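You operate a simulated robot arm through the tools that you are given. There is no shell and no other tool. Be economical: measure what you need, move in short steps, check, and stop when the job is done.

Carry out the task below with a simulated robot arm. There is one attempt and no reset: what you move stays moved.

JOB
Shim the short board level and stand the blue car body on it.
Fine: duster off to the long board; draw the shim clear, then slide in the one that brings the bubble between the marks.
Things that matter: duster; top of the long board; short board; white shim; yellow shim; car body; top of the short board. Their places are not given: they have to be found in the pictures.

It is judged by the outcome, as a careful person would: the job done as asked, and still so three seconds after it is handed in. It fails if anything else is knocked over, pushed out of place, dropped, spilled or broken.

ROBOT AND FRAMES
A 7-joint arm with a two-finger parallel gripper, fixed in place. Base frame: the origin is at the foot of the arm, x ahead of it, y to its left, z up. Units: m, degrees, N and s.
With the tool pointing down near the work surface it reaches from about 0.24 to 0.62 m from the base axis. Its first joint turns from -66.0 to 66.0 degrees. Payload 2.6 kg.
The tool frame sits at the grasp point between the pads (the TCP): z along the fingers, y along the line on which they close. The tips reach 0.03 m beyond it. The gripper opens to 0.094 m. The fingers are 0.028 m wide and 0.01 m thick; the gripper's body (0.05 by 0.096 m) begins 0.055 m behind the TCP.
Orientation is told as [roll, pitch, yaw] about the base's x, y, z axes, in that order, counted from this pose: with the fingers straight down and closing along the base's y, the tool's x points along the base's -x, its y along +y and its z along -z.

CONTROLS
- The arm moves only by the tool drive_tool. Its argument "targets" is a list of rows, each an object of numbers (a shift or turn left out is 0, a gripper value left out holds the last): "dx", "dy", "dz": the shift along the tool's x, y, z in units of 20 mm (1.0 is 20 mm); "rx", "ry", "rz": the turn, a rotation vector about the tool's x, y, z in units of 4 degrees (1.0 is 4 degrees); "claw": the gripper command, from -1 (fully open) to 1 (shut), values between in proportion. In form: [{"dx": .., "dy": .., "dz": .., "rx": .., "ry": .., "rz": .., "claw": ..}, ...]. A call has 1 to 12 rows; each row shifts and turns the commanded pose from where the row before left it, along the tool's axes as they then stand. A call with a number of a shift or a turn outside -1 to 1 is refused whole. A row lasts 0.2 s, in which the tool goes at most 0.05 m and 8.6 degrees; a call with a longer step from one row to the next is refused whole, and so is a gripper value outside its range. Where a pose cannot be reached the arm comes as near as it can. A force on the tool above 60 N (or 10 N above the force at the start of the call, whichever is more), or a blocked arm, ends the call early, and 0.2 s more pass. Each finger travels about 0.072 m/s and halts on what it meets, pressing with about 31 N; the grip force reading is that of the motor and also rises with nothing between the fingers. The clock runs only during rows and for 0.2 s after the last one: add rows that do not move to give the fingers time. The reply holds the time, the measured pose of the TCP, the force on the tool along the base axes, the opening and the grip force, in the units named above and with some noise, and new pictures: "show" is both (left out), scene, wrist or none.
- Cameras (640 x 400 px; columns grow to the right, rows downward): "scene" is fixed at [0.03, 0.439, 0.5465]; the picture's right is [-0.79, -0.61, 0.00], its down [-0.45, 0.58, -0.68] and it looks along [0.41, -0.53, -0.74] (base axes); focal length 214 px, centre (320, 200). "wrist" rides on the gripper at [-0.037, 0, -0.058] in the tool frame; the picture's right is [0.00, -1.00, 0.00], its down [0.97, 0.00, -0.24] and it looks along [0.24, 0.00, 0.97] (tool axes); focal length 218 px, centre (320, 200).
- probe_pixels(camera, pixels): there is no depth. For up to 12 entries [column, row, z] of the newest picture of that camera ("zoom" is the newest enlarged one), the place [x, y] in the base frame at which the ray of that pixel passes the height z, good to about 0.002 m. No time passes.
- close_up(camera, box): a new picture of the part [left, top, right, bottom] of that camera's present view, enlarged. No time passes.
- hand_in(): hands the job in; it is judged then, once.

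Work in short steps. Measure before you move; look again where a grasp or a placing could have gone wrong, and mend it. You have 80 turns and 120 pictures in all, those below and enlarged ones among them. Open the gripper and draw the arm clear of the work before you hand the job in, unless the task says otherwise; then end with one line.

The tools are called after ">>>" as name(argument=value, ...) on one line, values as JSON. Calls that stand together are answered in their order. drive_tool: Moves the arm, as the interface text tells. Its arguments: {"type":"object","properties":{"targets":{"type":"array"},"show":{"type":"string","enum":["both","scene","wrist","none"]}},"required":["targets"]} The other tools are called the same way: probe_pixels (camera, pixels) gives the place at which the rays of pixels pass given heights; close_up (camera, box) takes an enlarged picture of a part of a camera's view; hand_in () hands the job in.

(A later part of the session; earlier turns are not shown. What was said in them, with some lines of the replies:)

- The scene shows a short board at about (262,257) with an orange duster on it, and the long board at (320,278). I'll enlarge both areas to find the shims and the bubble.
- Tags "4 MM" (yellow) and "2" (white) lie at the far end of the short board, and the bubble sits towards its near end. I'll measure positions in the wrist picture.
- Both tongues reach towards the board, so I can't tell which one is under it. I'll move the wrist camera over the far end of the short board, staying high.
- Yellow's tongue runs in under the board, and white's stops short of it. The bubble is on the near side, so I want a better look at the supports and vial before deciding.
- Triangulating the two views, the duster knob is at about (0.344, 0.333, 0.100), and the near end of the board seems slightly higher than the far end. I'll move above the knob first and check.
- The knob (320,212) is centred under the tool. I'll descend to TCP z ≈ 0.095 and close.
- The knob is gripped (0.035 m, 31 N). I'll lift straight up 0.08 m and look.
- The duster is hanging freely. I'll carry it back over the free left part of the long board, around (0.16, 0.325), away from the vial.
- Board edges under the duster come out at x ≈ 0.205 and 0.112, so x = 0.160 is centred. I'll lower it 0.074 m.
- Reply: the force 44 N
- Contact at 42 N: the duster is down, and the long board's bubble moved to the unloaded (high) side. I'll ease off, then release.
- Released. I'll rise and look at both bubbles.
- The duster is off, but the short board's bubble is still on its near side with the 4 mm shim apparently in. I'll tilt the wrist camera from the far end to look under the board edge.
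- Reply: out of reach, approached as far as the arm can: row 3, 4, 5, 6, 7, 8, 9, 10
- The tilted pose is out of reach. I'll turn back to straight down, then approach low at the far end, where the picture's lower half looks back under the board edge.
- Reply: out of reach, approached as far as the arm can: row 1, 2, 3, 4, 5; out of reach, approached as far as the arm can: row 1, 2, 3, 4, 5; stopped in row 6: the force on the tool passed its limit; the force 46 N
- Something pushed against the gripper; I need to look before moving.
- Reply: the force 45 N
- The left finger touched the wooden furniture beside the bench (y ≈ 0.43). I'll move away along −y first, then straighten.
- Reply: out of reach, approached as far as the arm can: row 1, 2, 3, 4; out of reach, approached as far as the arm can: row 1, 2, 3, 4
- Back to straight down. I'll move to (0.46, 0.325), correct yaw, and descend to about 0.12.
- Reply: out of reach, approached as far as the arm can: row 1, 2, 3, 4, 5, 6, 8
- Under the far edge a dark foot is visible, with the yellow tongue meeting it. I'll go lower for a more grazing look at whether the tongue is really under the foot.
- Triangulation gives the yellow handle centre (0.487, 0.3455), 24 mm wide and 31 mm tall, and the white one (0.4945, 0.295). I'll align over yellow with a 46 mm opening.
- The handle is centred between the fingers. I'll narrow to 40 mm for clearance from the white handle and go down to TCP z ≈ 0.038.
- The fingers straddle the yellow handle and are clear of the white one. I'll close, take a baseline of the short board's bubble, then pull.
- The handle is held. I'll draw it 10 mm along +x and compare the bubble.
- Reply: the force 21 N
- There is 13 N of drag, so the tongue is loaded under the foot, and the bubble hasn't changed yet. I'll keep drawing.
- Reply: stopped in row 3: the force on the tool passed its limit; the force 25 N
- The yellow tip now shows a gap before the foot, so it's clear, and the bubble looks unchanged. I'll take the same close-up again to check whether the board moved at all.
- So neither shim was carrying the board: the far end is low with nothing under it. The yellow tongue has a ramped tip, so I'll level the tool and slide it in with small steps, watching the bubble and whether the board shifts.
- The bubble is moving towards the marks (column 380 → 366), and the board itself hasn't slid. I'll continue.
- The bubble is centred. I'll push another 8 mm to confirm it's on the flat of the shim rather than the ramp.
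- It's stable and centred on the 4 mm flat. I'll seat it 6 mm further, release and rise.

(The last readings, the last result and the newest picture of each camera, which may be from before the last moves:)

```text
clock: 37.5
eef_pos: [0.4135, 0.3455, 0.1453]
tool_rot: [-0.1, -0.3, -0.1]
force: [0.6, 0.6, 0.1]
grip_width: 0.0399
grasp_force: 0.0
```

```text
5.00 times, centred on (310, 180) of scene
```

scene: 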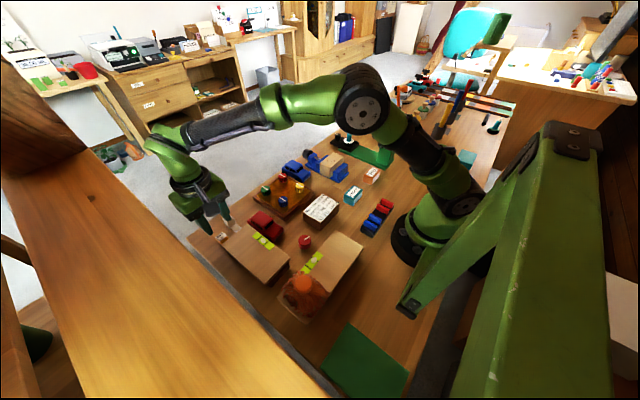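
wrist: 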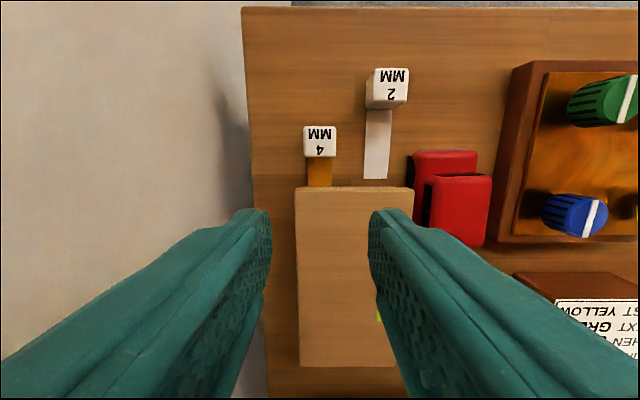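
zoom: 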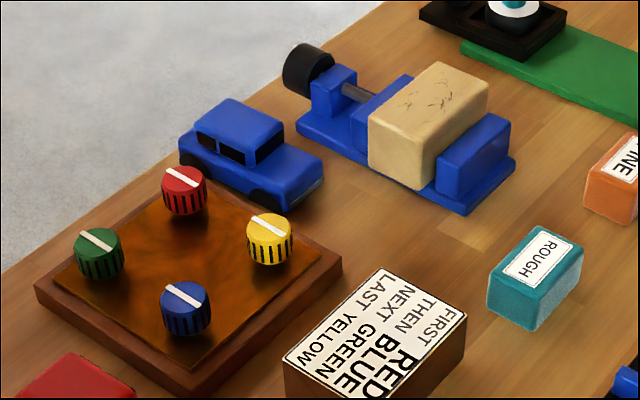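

The bubble is between the marks with the shim seated. Next is the blue car at scene (297,168), so I'll rise and cross to −y for a look from above.

>>> drive_tool(targets=[{"dz": -1}, {"dz": -1}, {"dz": -1, "dy": -1}, {"dz": -1, "dy": -1}, {"dy": -1}, {"dy": -1}, {"dy": -1}, {"dy": -1}, {"dy": -1}, {"dy": -1}, {"dy": -1}, {"dy": -1}], show="none")

>>> drive_tool(targets=[{"dy": -1}, {"dy": -1}, {"dy": -1}, {"dy": -1}, {}])

```text
clock: 40.0
eef_pos: [0.4114, 0.1482, 0.2267]
tool_rot: [-0.2, -0.2, 0.1]
force: [0.2, 0.6, -0.3]
grip_width: 0.04
grasp_force: 0.1
```

```text
clock: 41.2
eef_pos: [0.4128, 0.0664, 0.2258]
tool_rot: [-0.2, -0.3, 0.0]
force: [-0.1, 0.2, 0.1]
grip_width: 0.0398
grasp_force: 0.0
```

scene: 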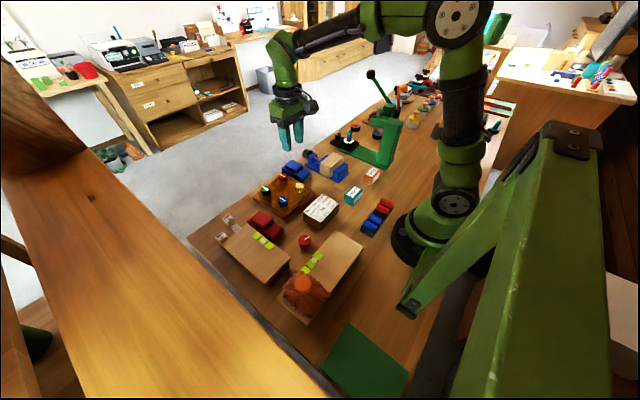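
wrist: 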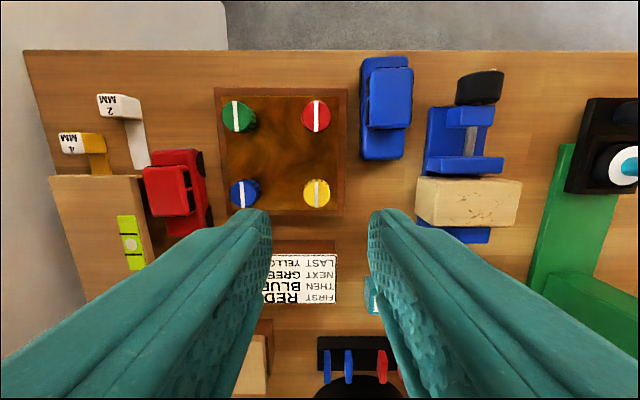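

The blue car is at wrist pixels (360–413, 57–160), which puts it around (0.487, −0.005). I'll move over it to measure closely.

>>> drive_tool(targets=[{"dx": -1, "dy": -1}, {"dx": -1, "dy": -1}, {"dx": -0.6, "dy": -1}, {"dy": -0.6, "dz": 1}, {"dz": 1, "claw": -0.5}, {}])

>>> close_up(camera="wrist", box=[220, 100, 420, 300])

```text
clock: 42.6
eef_pos: [0.4662, -0.0055, 0.1868]
tool_rot: [-0.2, -0.2, 0.0]
force: [-0.8, -0.4, 0.1]
grip_width: 0.0703
grasp_force: 0.0
```

scene: 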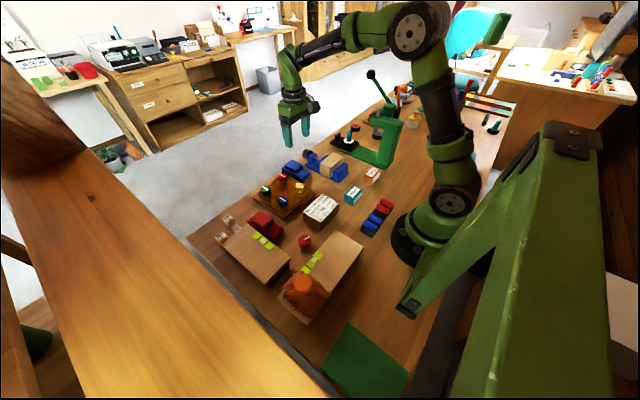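
wrist: 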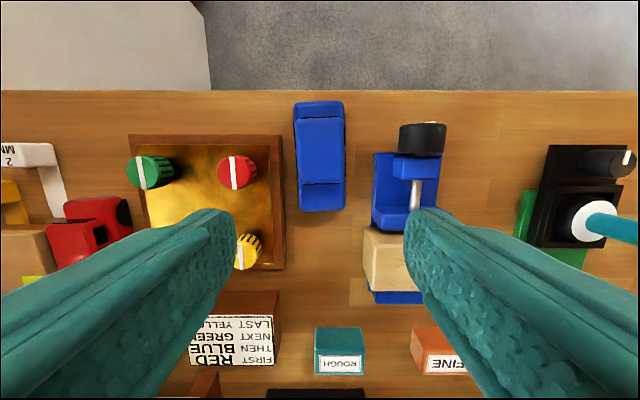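

```text
2.00 times, centred on (320, 200) of wrist
```

zoom: 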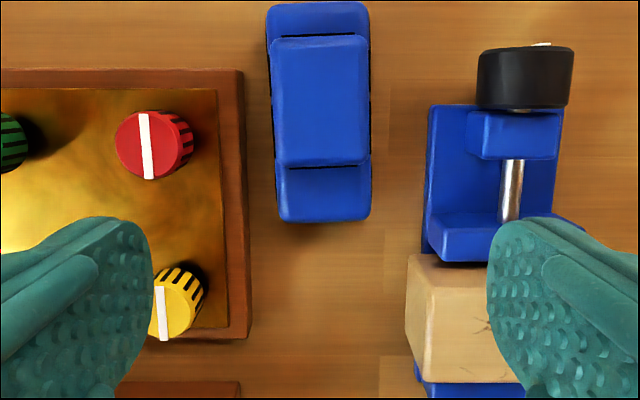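

The car lies along x from about 0.436 to 0.545 and is about 0.05 wide, centred on y ≈ −0.0055. The knob box is about 12 mm from its left side. I'll get lower to find the roof and box heights.

>>> drive_tool(targets=[{"dx": -1}, {"dx": -0.2, "dz": 1}, {"dz": 1}, {"dz": 1}, {"dz": 0.8}, {}], show="wrist")

>>> close_up(camera="wrist", box=[220, 130, 420, 330])

```text
clock: 44.0
eef_pos: [0.4907, -0.0063, 0.1097]
tool_rot: [-0.2, -0.3, 0.0]
force: [0.6, -0.3, 0.4]
grip_width: 0.0705
grasp_force: 0.0
```

wrist: 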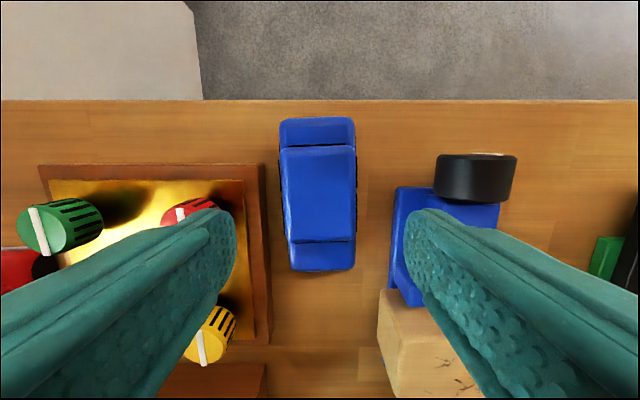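

```text
2.00 times, centred on (320, 230) of wrist
```

zoom: 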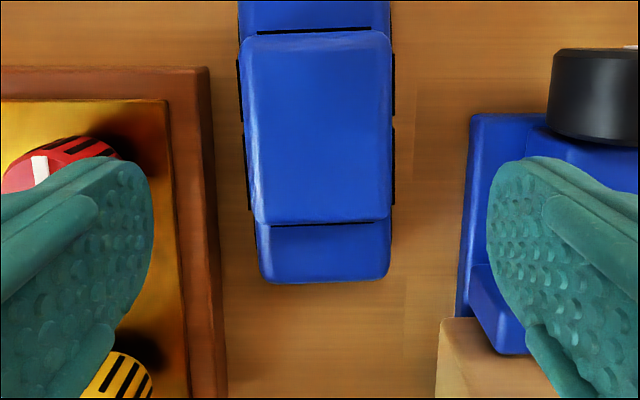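

Roof height comes out at 0.041, with the cabin x 0.470–0.527 and y −0.028 to +0.017. I'll grip it with TCP at z ≈ 0.048 so the tips stay just beside the cabin sides, opening 58 mm to clear the box edge at y ≈ 0.035.

>>> drive_tool(targets=[{"dx": -0.2, "dy": 0.03, "claw": -0.23}, {}, {"dz": 1}, {"dz": 1}, {"dz": 0.7}, {"dz": 0.35}, {}], show="wrist")

```text
clock: 45.6
eef_pos: [0.4945, -0.0068, 0.0491]
tool_rot: [-0.3, -0.3, 0.1]
force: [0.0, -0.5, 0.4]
grip_width: 0.0578
grasp_force: 0.1
```

wrist: 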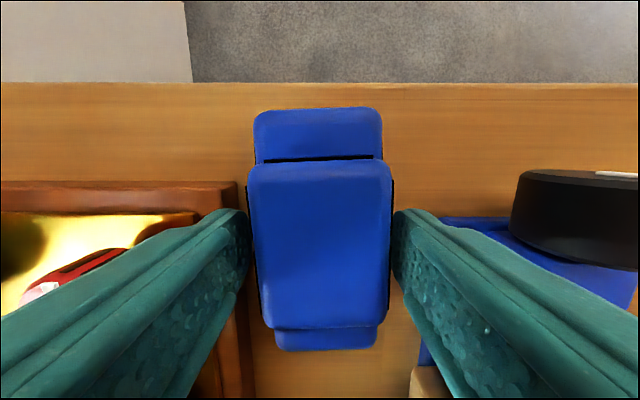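

The fingers straddle the cabin cleanly, so I'll close and lift a little.

>>> drive_tool(targets=[{"claw": 1}, {"claw": 1}, {"claw": 1}, {"dz": -0.5}, {"dz": -1}, {"dz": -1}, {"dz": -1}, {"dz": -1}, {"dz": -1}])

```text
clock: 47.6
eef_pos: [0.4931, -0.0048, 0.1597]
tool_rot: [-0.3, -0.3, 0.0]
force: [-0.5, -0.8, -0.8]
grip_width: 0.0492
grasp_force: 30.7
```

scene: 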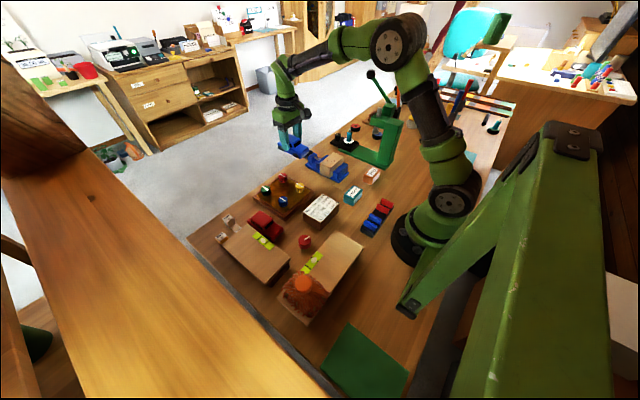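
wrist: 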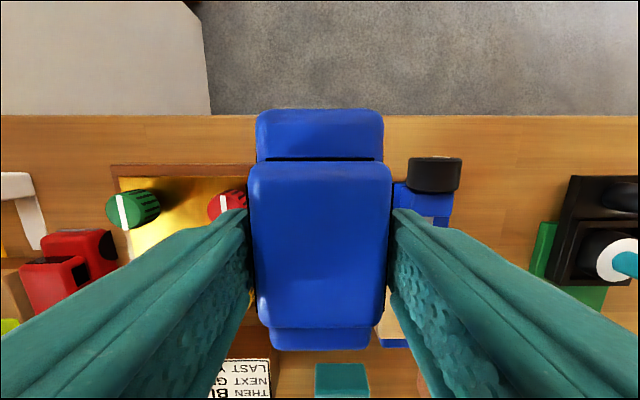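

The car is held securely. I'll carry it to above the short board at (0.338, 0.330), clear of the vial strip on the board's right side.

>>> drive_tool(targets=[{"dx": 0.6, "dy": 1}, {"dx": 0.6, "dy": 1}, {"dx": 0.6, "dy": 1}, {"dx": 0.6, "dy": 1}, {"dx": 0.6, "dy": 1}, {"dx": 0.6, "dy": 1}, {"dx": 0.6, "dy": 1}, {"dx": 0.6, "dy": 1}, {"dx": 0.6, "dy": 1}, {"dx": 0.6, "dy": 1}, {"dx": 0.6, "dy": 1}, {"dx": 0.6, "dy": 1}], show="none")

>>> drive_tool(targets=[{"dx": 0.55, "dy": 1}, {"dy": 1}, {"dy": 1}, {"dy": 1}, {"dy": 0.7}, {}])

```text
clock: 50.2
eef_pos: [0.3501, 0.2356, 0.1571]
tool_rot: [-0.2, -0.3, 0.0]
force: [0.3, -0.2, -0.9]
grip_width: 0.0489
grasp_force: 31.6
```

```text
clock: 51.6
eef_pos: [0.3379, 0.3299, 0.1569]
tool_rot: [-0.2, -0.3, 0.1]
force: [-0.5, -0.5, -1.3]
grip_width: 0.0492
grasp_force: 30.6
```

scene: 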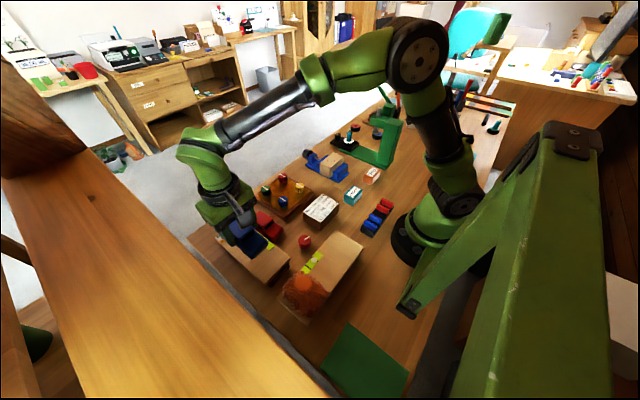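
wrist: 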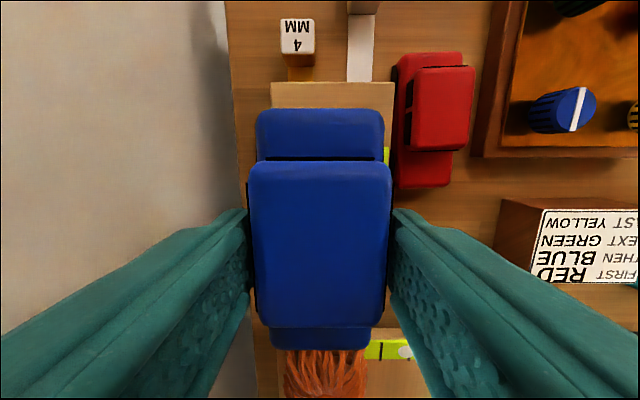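

It's aligned over the board. I'll lower to just above contact.

>>> drive_tool(targets=[{"dz": 1}, {"dz": 1}, {"dz": 0.8}, {"dz": 0.3}, {}], show="wrist")

>>> close_up(camera="scene", box=[200, 205, 300, 285])

```text
clock: 52.9
eef_pos: [0.3392, 0.3286, 0.0958]
tool_rot: [-0.2, -0.3, 0.0]
force: [0.2, 0.2, -0.8]
grip_width: 0.0491
grasp_force: 31.0
```

wrist: 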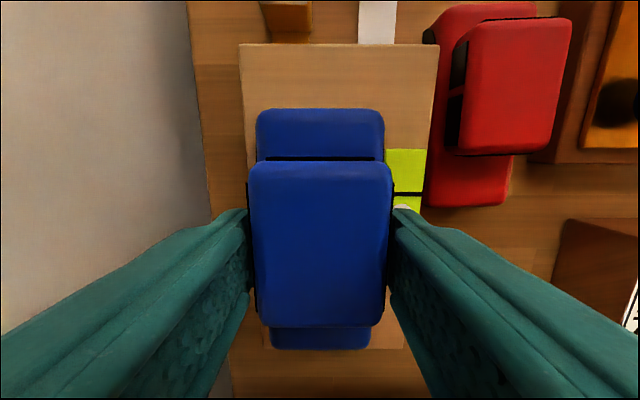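

```text
5.00 times, centred on (250, 245) of scene
```

zoom: 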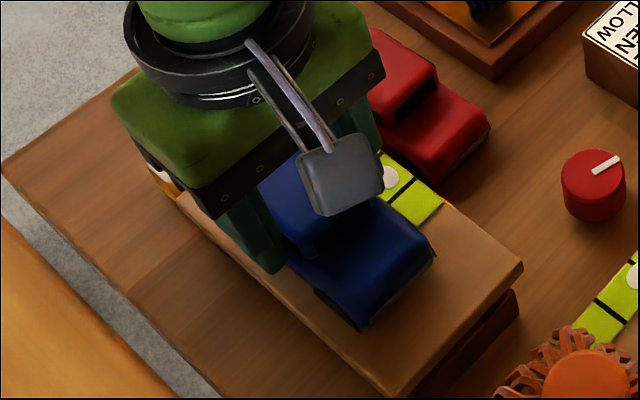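

The car is a few mm above the board. I'll creep down in 1–2 mm steps and watch the force.

>>> drive_tool(targets=[{"dz": 0.1}, {"dz": 0.08}, {}], show="none")

```text
clock: 53.6
eef_pos: [0.3391, 0.3286, 0.0943]
tool_rot: [-0.2, -0.6, 0.0]
force: [-3.9, -4.4, 17.6]
grip_width: 0.049
grasp_force: 30.8
```

Contact at 17.6 N. I'll ease off slightly, release to about 62 mm and rise.

>>> drive_tool(targets=[{"dz": -0.06}, {}, {"claw": 0.0}, {"claw": -0.3}, {"claw": -0.3}, {"dz": -0.5}, {"dz": -1}, {"dz": -1}, {"dz": -1}, {"dz": -1}, {"dz": -1}, {"dz": -1}])

>>> close_up(camera="scene", box=[200, 205, 300, 285])

```text
clock: 56.2
eef_pos: [0.338, 0.3297, 0.2244]
tool_rot: [-0.1, -0.3, 0.0]
force: [0.0, -0.7, 0.2]
grip_width: 0.0612
grasp_force: 0.0
```

scene: 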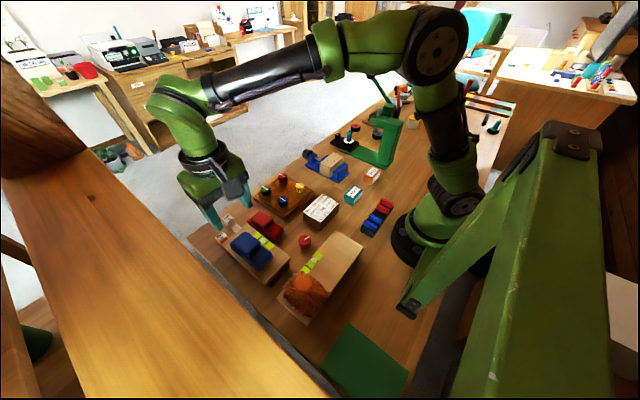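
wrist: 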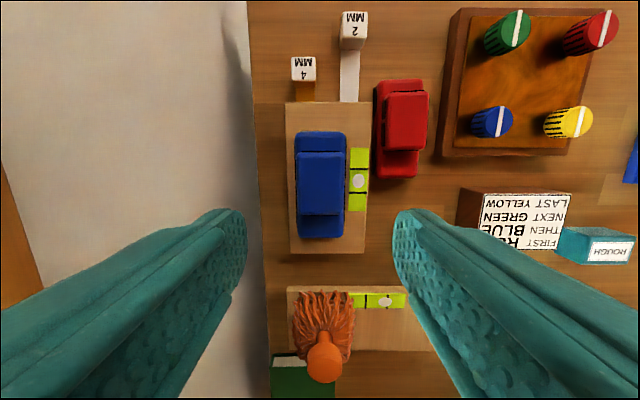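

```text
5.00 times, centred on (250, 245) of scene
```

zoom: 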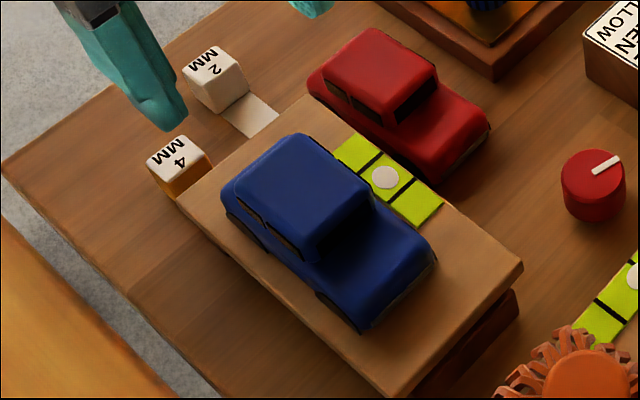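

The car stands on the board with the bubble still between the marks. I'll check the long board and duster.

>>> close_up(camera="wrist", box=[260, 270, 430, 400])

>>> close_up(camera="scene", box=[260, 220, 380, 335])

```text
3.08 times, centred on (345, 335) of wrist
```

zoom: 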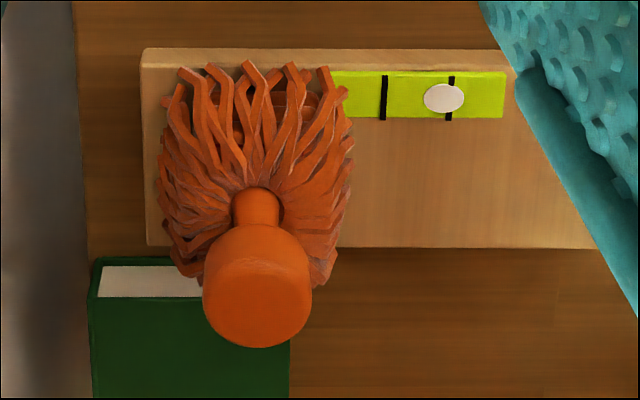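

```text
3.48 times, centred on (320, 278) of scene
```

zoom: 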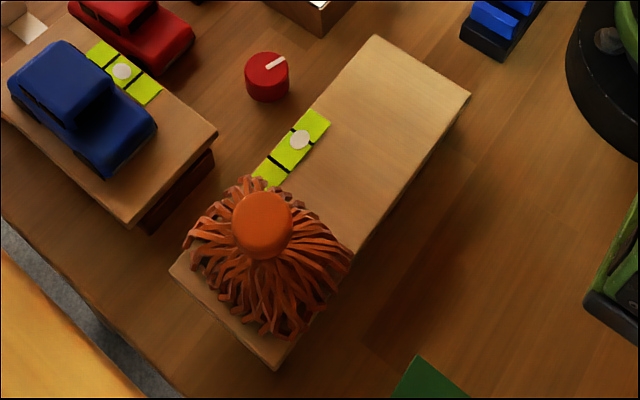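

The duster's off-centre weight has tipped the long board (its bubble is at the right mark). That board was level before, so I'll re-place the duster near its middle, starting by going above the knob.

>>> drive_tool(targets=[{"dx": 1}, {"dx": 1}, {"dx": 1}, {"dx": 1}, {"dx": 1}, {"dx": 1}, {"dx": 1}, {"dx": 1}, {"dx": 0.85, "dy": -0.23}, {"dz": 1}, {"dz": 1}, {}], show="wrist")

```text
clock: 58.9
eef_pos: [0.1616, 0.3251, 0.1832]
tool_rot: [-0.2, -0.2, 0.2]
force: [0.7, 0.3, 0.4]
grip_width: 0.0611
grasp_force: 0.0
```

wrist: 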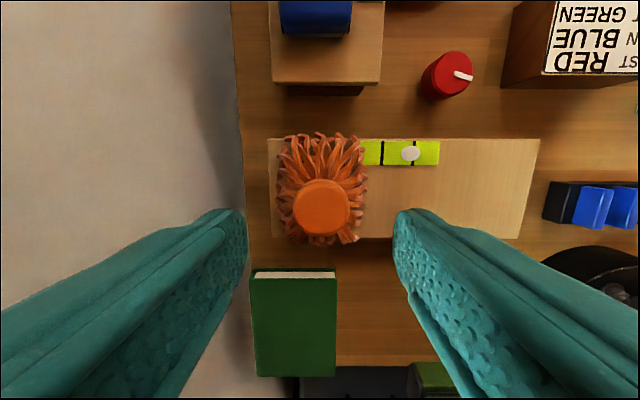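

The knob at (321,207) is centred. I'll descend to z ≈ 0.103, grip, and lift.

>>> drive_tool(targets=[{"dz": 1, "dx": 0.1}, {"dz": 1}, {"dz": 1}, {"dz": 0.95}, {}, {"claw": 1}, {"claw": 1}, {"claw": 1}, {"claw": 1}, {"dz": -0.5}, {"dz": -1}, {"dz": -1}], show="none")

>>> drive_tool(targets=[{"dy": -1}, {"dy": -1}, {"dy": -1}, {"dy": -0.7, "dx": 0.15}, {}])

```text
clock: 61.5
eef_pos: [0.1592, 0.3255, 0.1533]
tool_rot: [-0.2, -0.3, 0.1]
force: [0.3, -0.7, -1.0]
grip_width: 0.0351
grasp_force: 30.6
```

```text
clock: 62.6
eef_pos: [0.156, 0.2504, 0.1536]
tool_rot: [-0.2, -0.3, 0.0]
force: [0.2, 0.6, -1.1]
grip_width: 0.0348
grasp_force: 31.5
```

scene: 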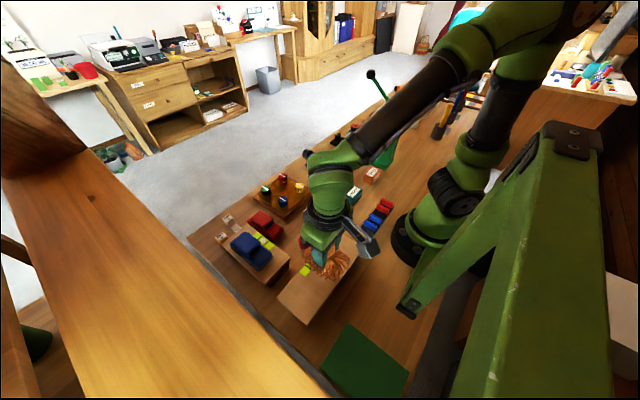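
wrist: 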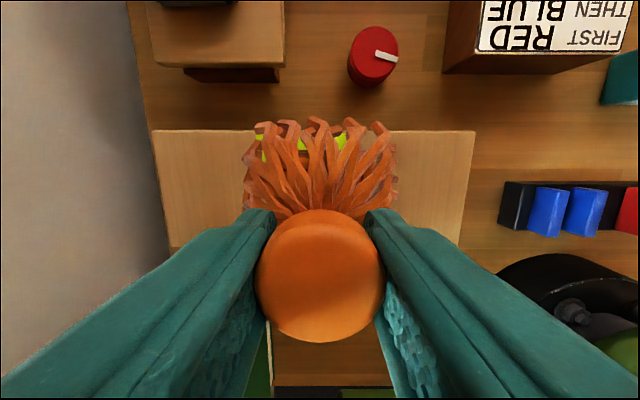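

It's centred on the board. I'll lower to near contact, then creep.

>>> drive_tool(targets=[{"dz": 1}, {"dz": 1}, {"dz": 0.25}, {}], show="none")

>>> drive_tool(targets=[{"dz": 0.08}, {"dz": 0.08}, {}], show="none")

```text
clock: 63.6
eef_pos: [0.1564, 0.2498, 0.1072]
tool_rot: [-0.2, -0.3, 0.2]
force: [-0.8, 0.1, -1.8]
grip_width: 0.0348
grasp_force: 31.1
```

```text
clock: 64.5
eef_pos: [0.1571, 0.2502, 0.1043]
tool_rot: [-0.2, -0.3, 0.0]
force: [0.4, 0.6, -0.9]
grip_width: 0.0351
grasp_force: 31.3
```

>>> drive_tool(targets=[{"dz": 0.08}, {"dz": 0.08}, {}], show="wrist")

```text
clock: 65.2
eef_pos: [0.1564, 0.2512, 0.1033]
tool_rot: [0.0, -0.5, 0.0]
force: [-0.8, -4.9, 34.2]
grip_width: 0.035
grasp_force: 30.8
```

wrist: 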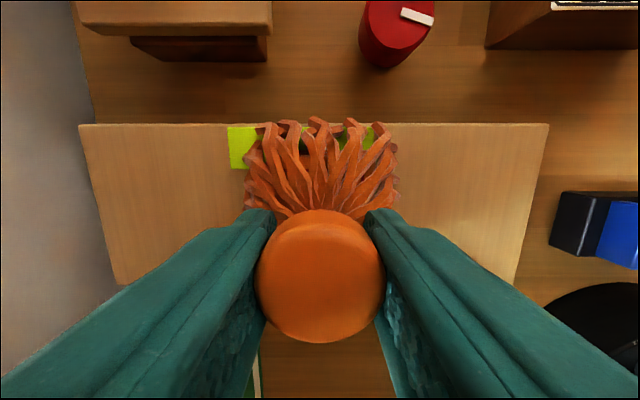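

Contact at 34 N. I'll ease off 2 mm, open, rise and move clear.

>>> drive_tool(targets=[{"dz": -0.1}, {}, {"claw": 0}, {"claw": -0.3}, {"claw": -0.3}, {"dz": -0.5}, {"dz": -1}, {"dz": -1}, {"dz": -1}, {"dz": -1}, {"dz": -1}, {"dz": -1}], show="none")

>>> drive_tool(targets=[{"dx": -1, "dy": -0.5}, {"dx": -1, "dy": -1}, {"dx": -1, "dy": -1}, {"dx": -1, "dy": -1}, {"dx": -1, "dy": -1}, {"dx": -1, "dy": -1}, {"dx": -1, "dy": -1}, {"dx": -1, "dy": -1}, {"dy": -1}, {}])

>>> close_up(camera="scene", box=[190, 190, 390, 335])

```text
clock: 67.8
eef_pos: [0.1556, 0.2506, 0.2347]
tool_rot: [-0.2, -0.3, 0.0]
force: [-0.4, -0.4, 0.0]
grip_width: 0.0609
grasp_force: 0.1
```

```text
clock: 70.0
eef_pos: [0.3172, 0.0797, 0.2365]
tool_rot: [-0.3, -0.2, 0.0]
force: [0.0, 0.3, -1.2]
grip_width: 0.0612
grasp_force: 0.0
```

scene: 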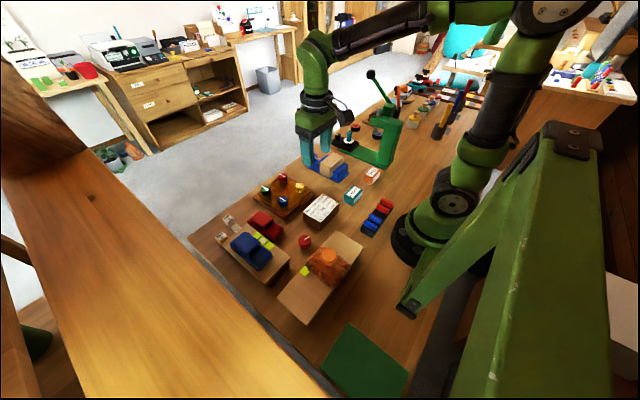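
wrist: 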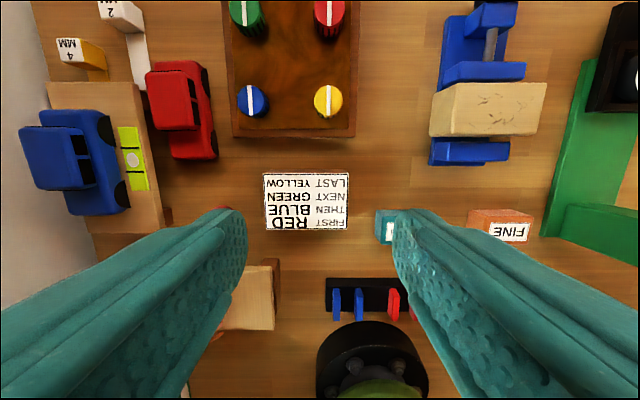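

```text
2.76 times, centred on (290, 262) of scene
```

zoom: 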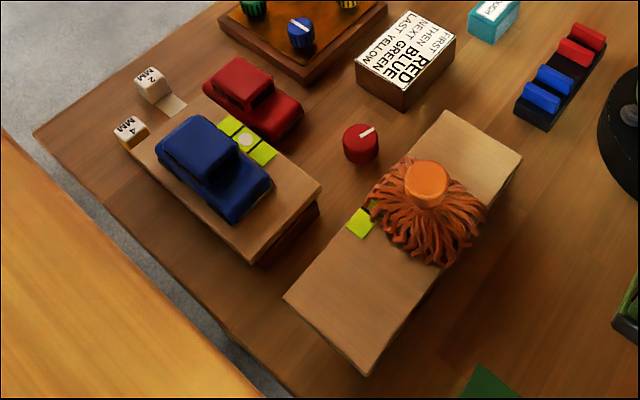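

Everything stands as wanted: the car is on the level short board with the bubble between the marks, the duster is on the long board, the white shim is clear, and the arm is away with the gripper open. Handing in.

>>> hand_in()

```text
The job is handed in.
```

The short board is level on the yellow 4 mm shim with the blue car body standing on it. The duster is on the long board and the white 2 mm shim was left lying clear; the arm bumped the wooden furniture beside the bench once, and nothing in the pictures looked moved by it.
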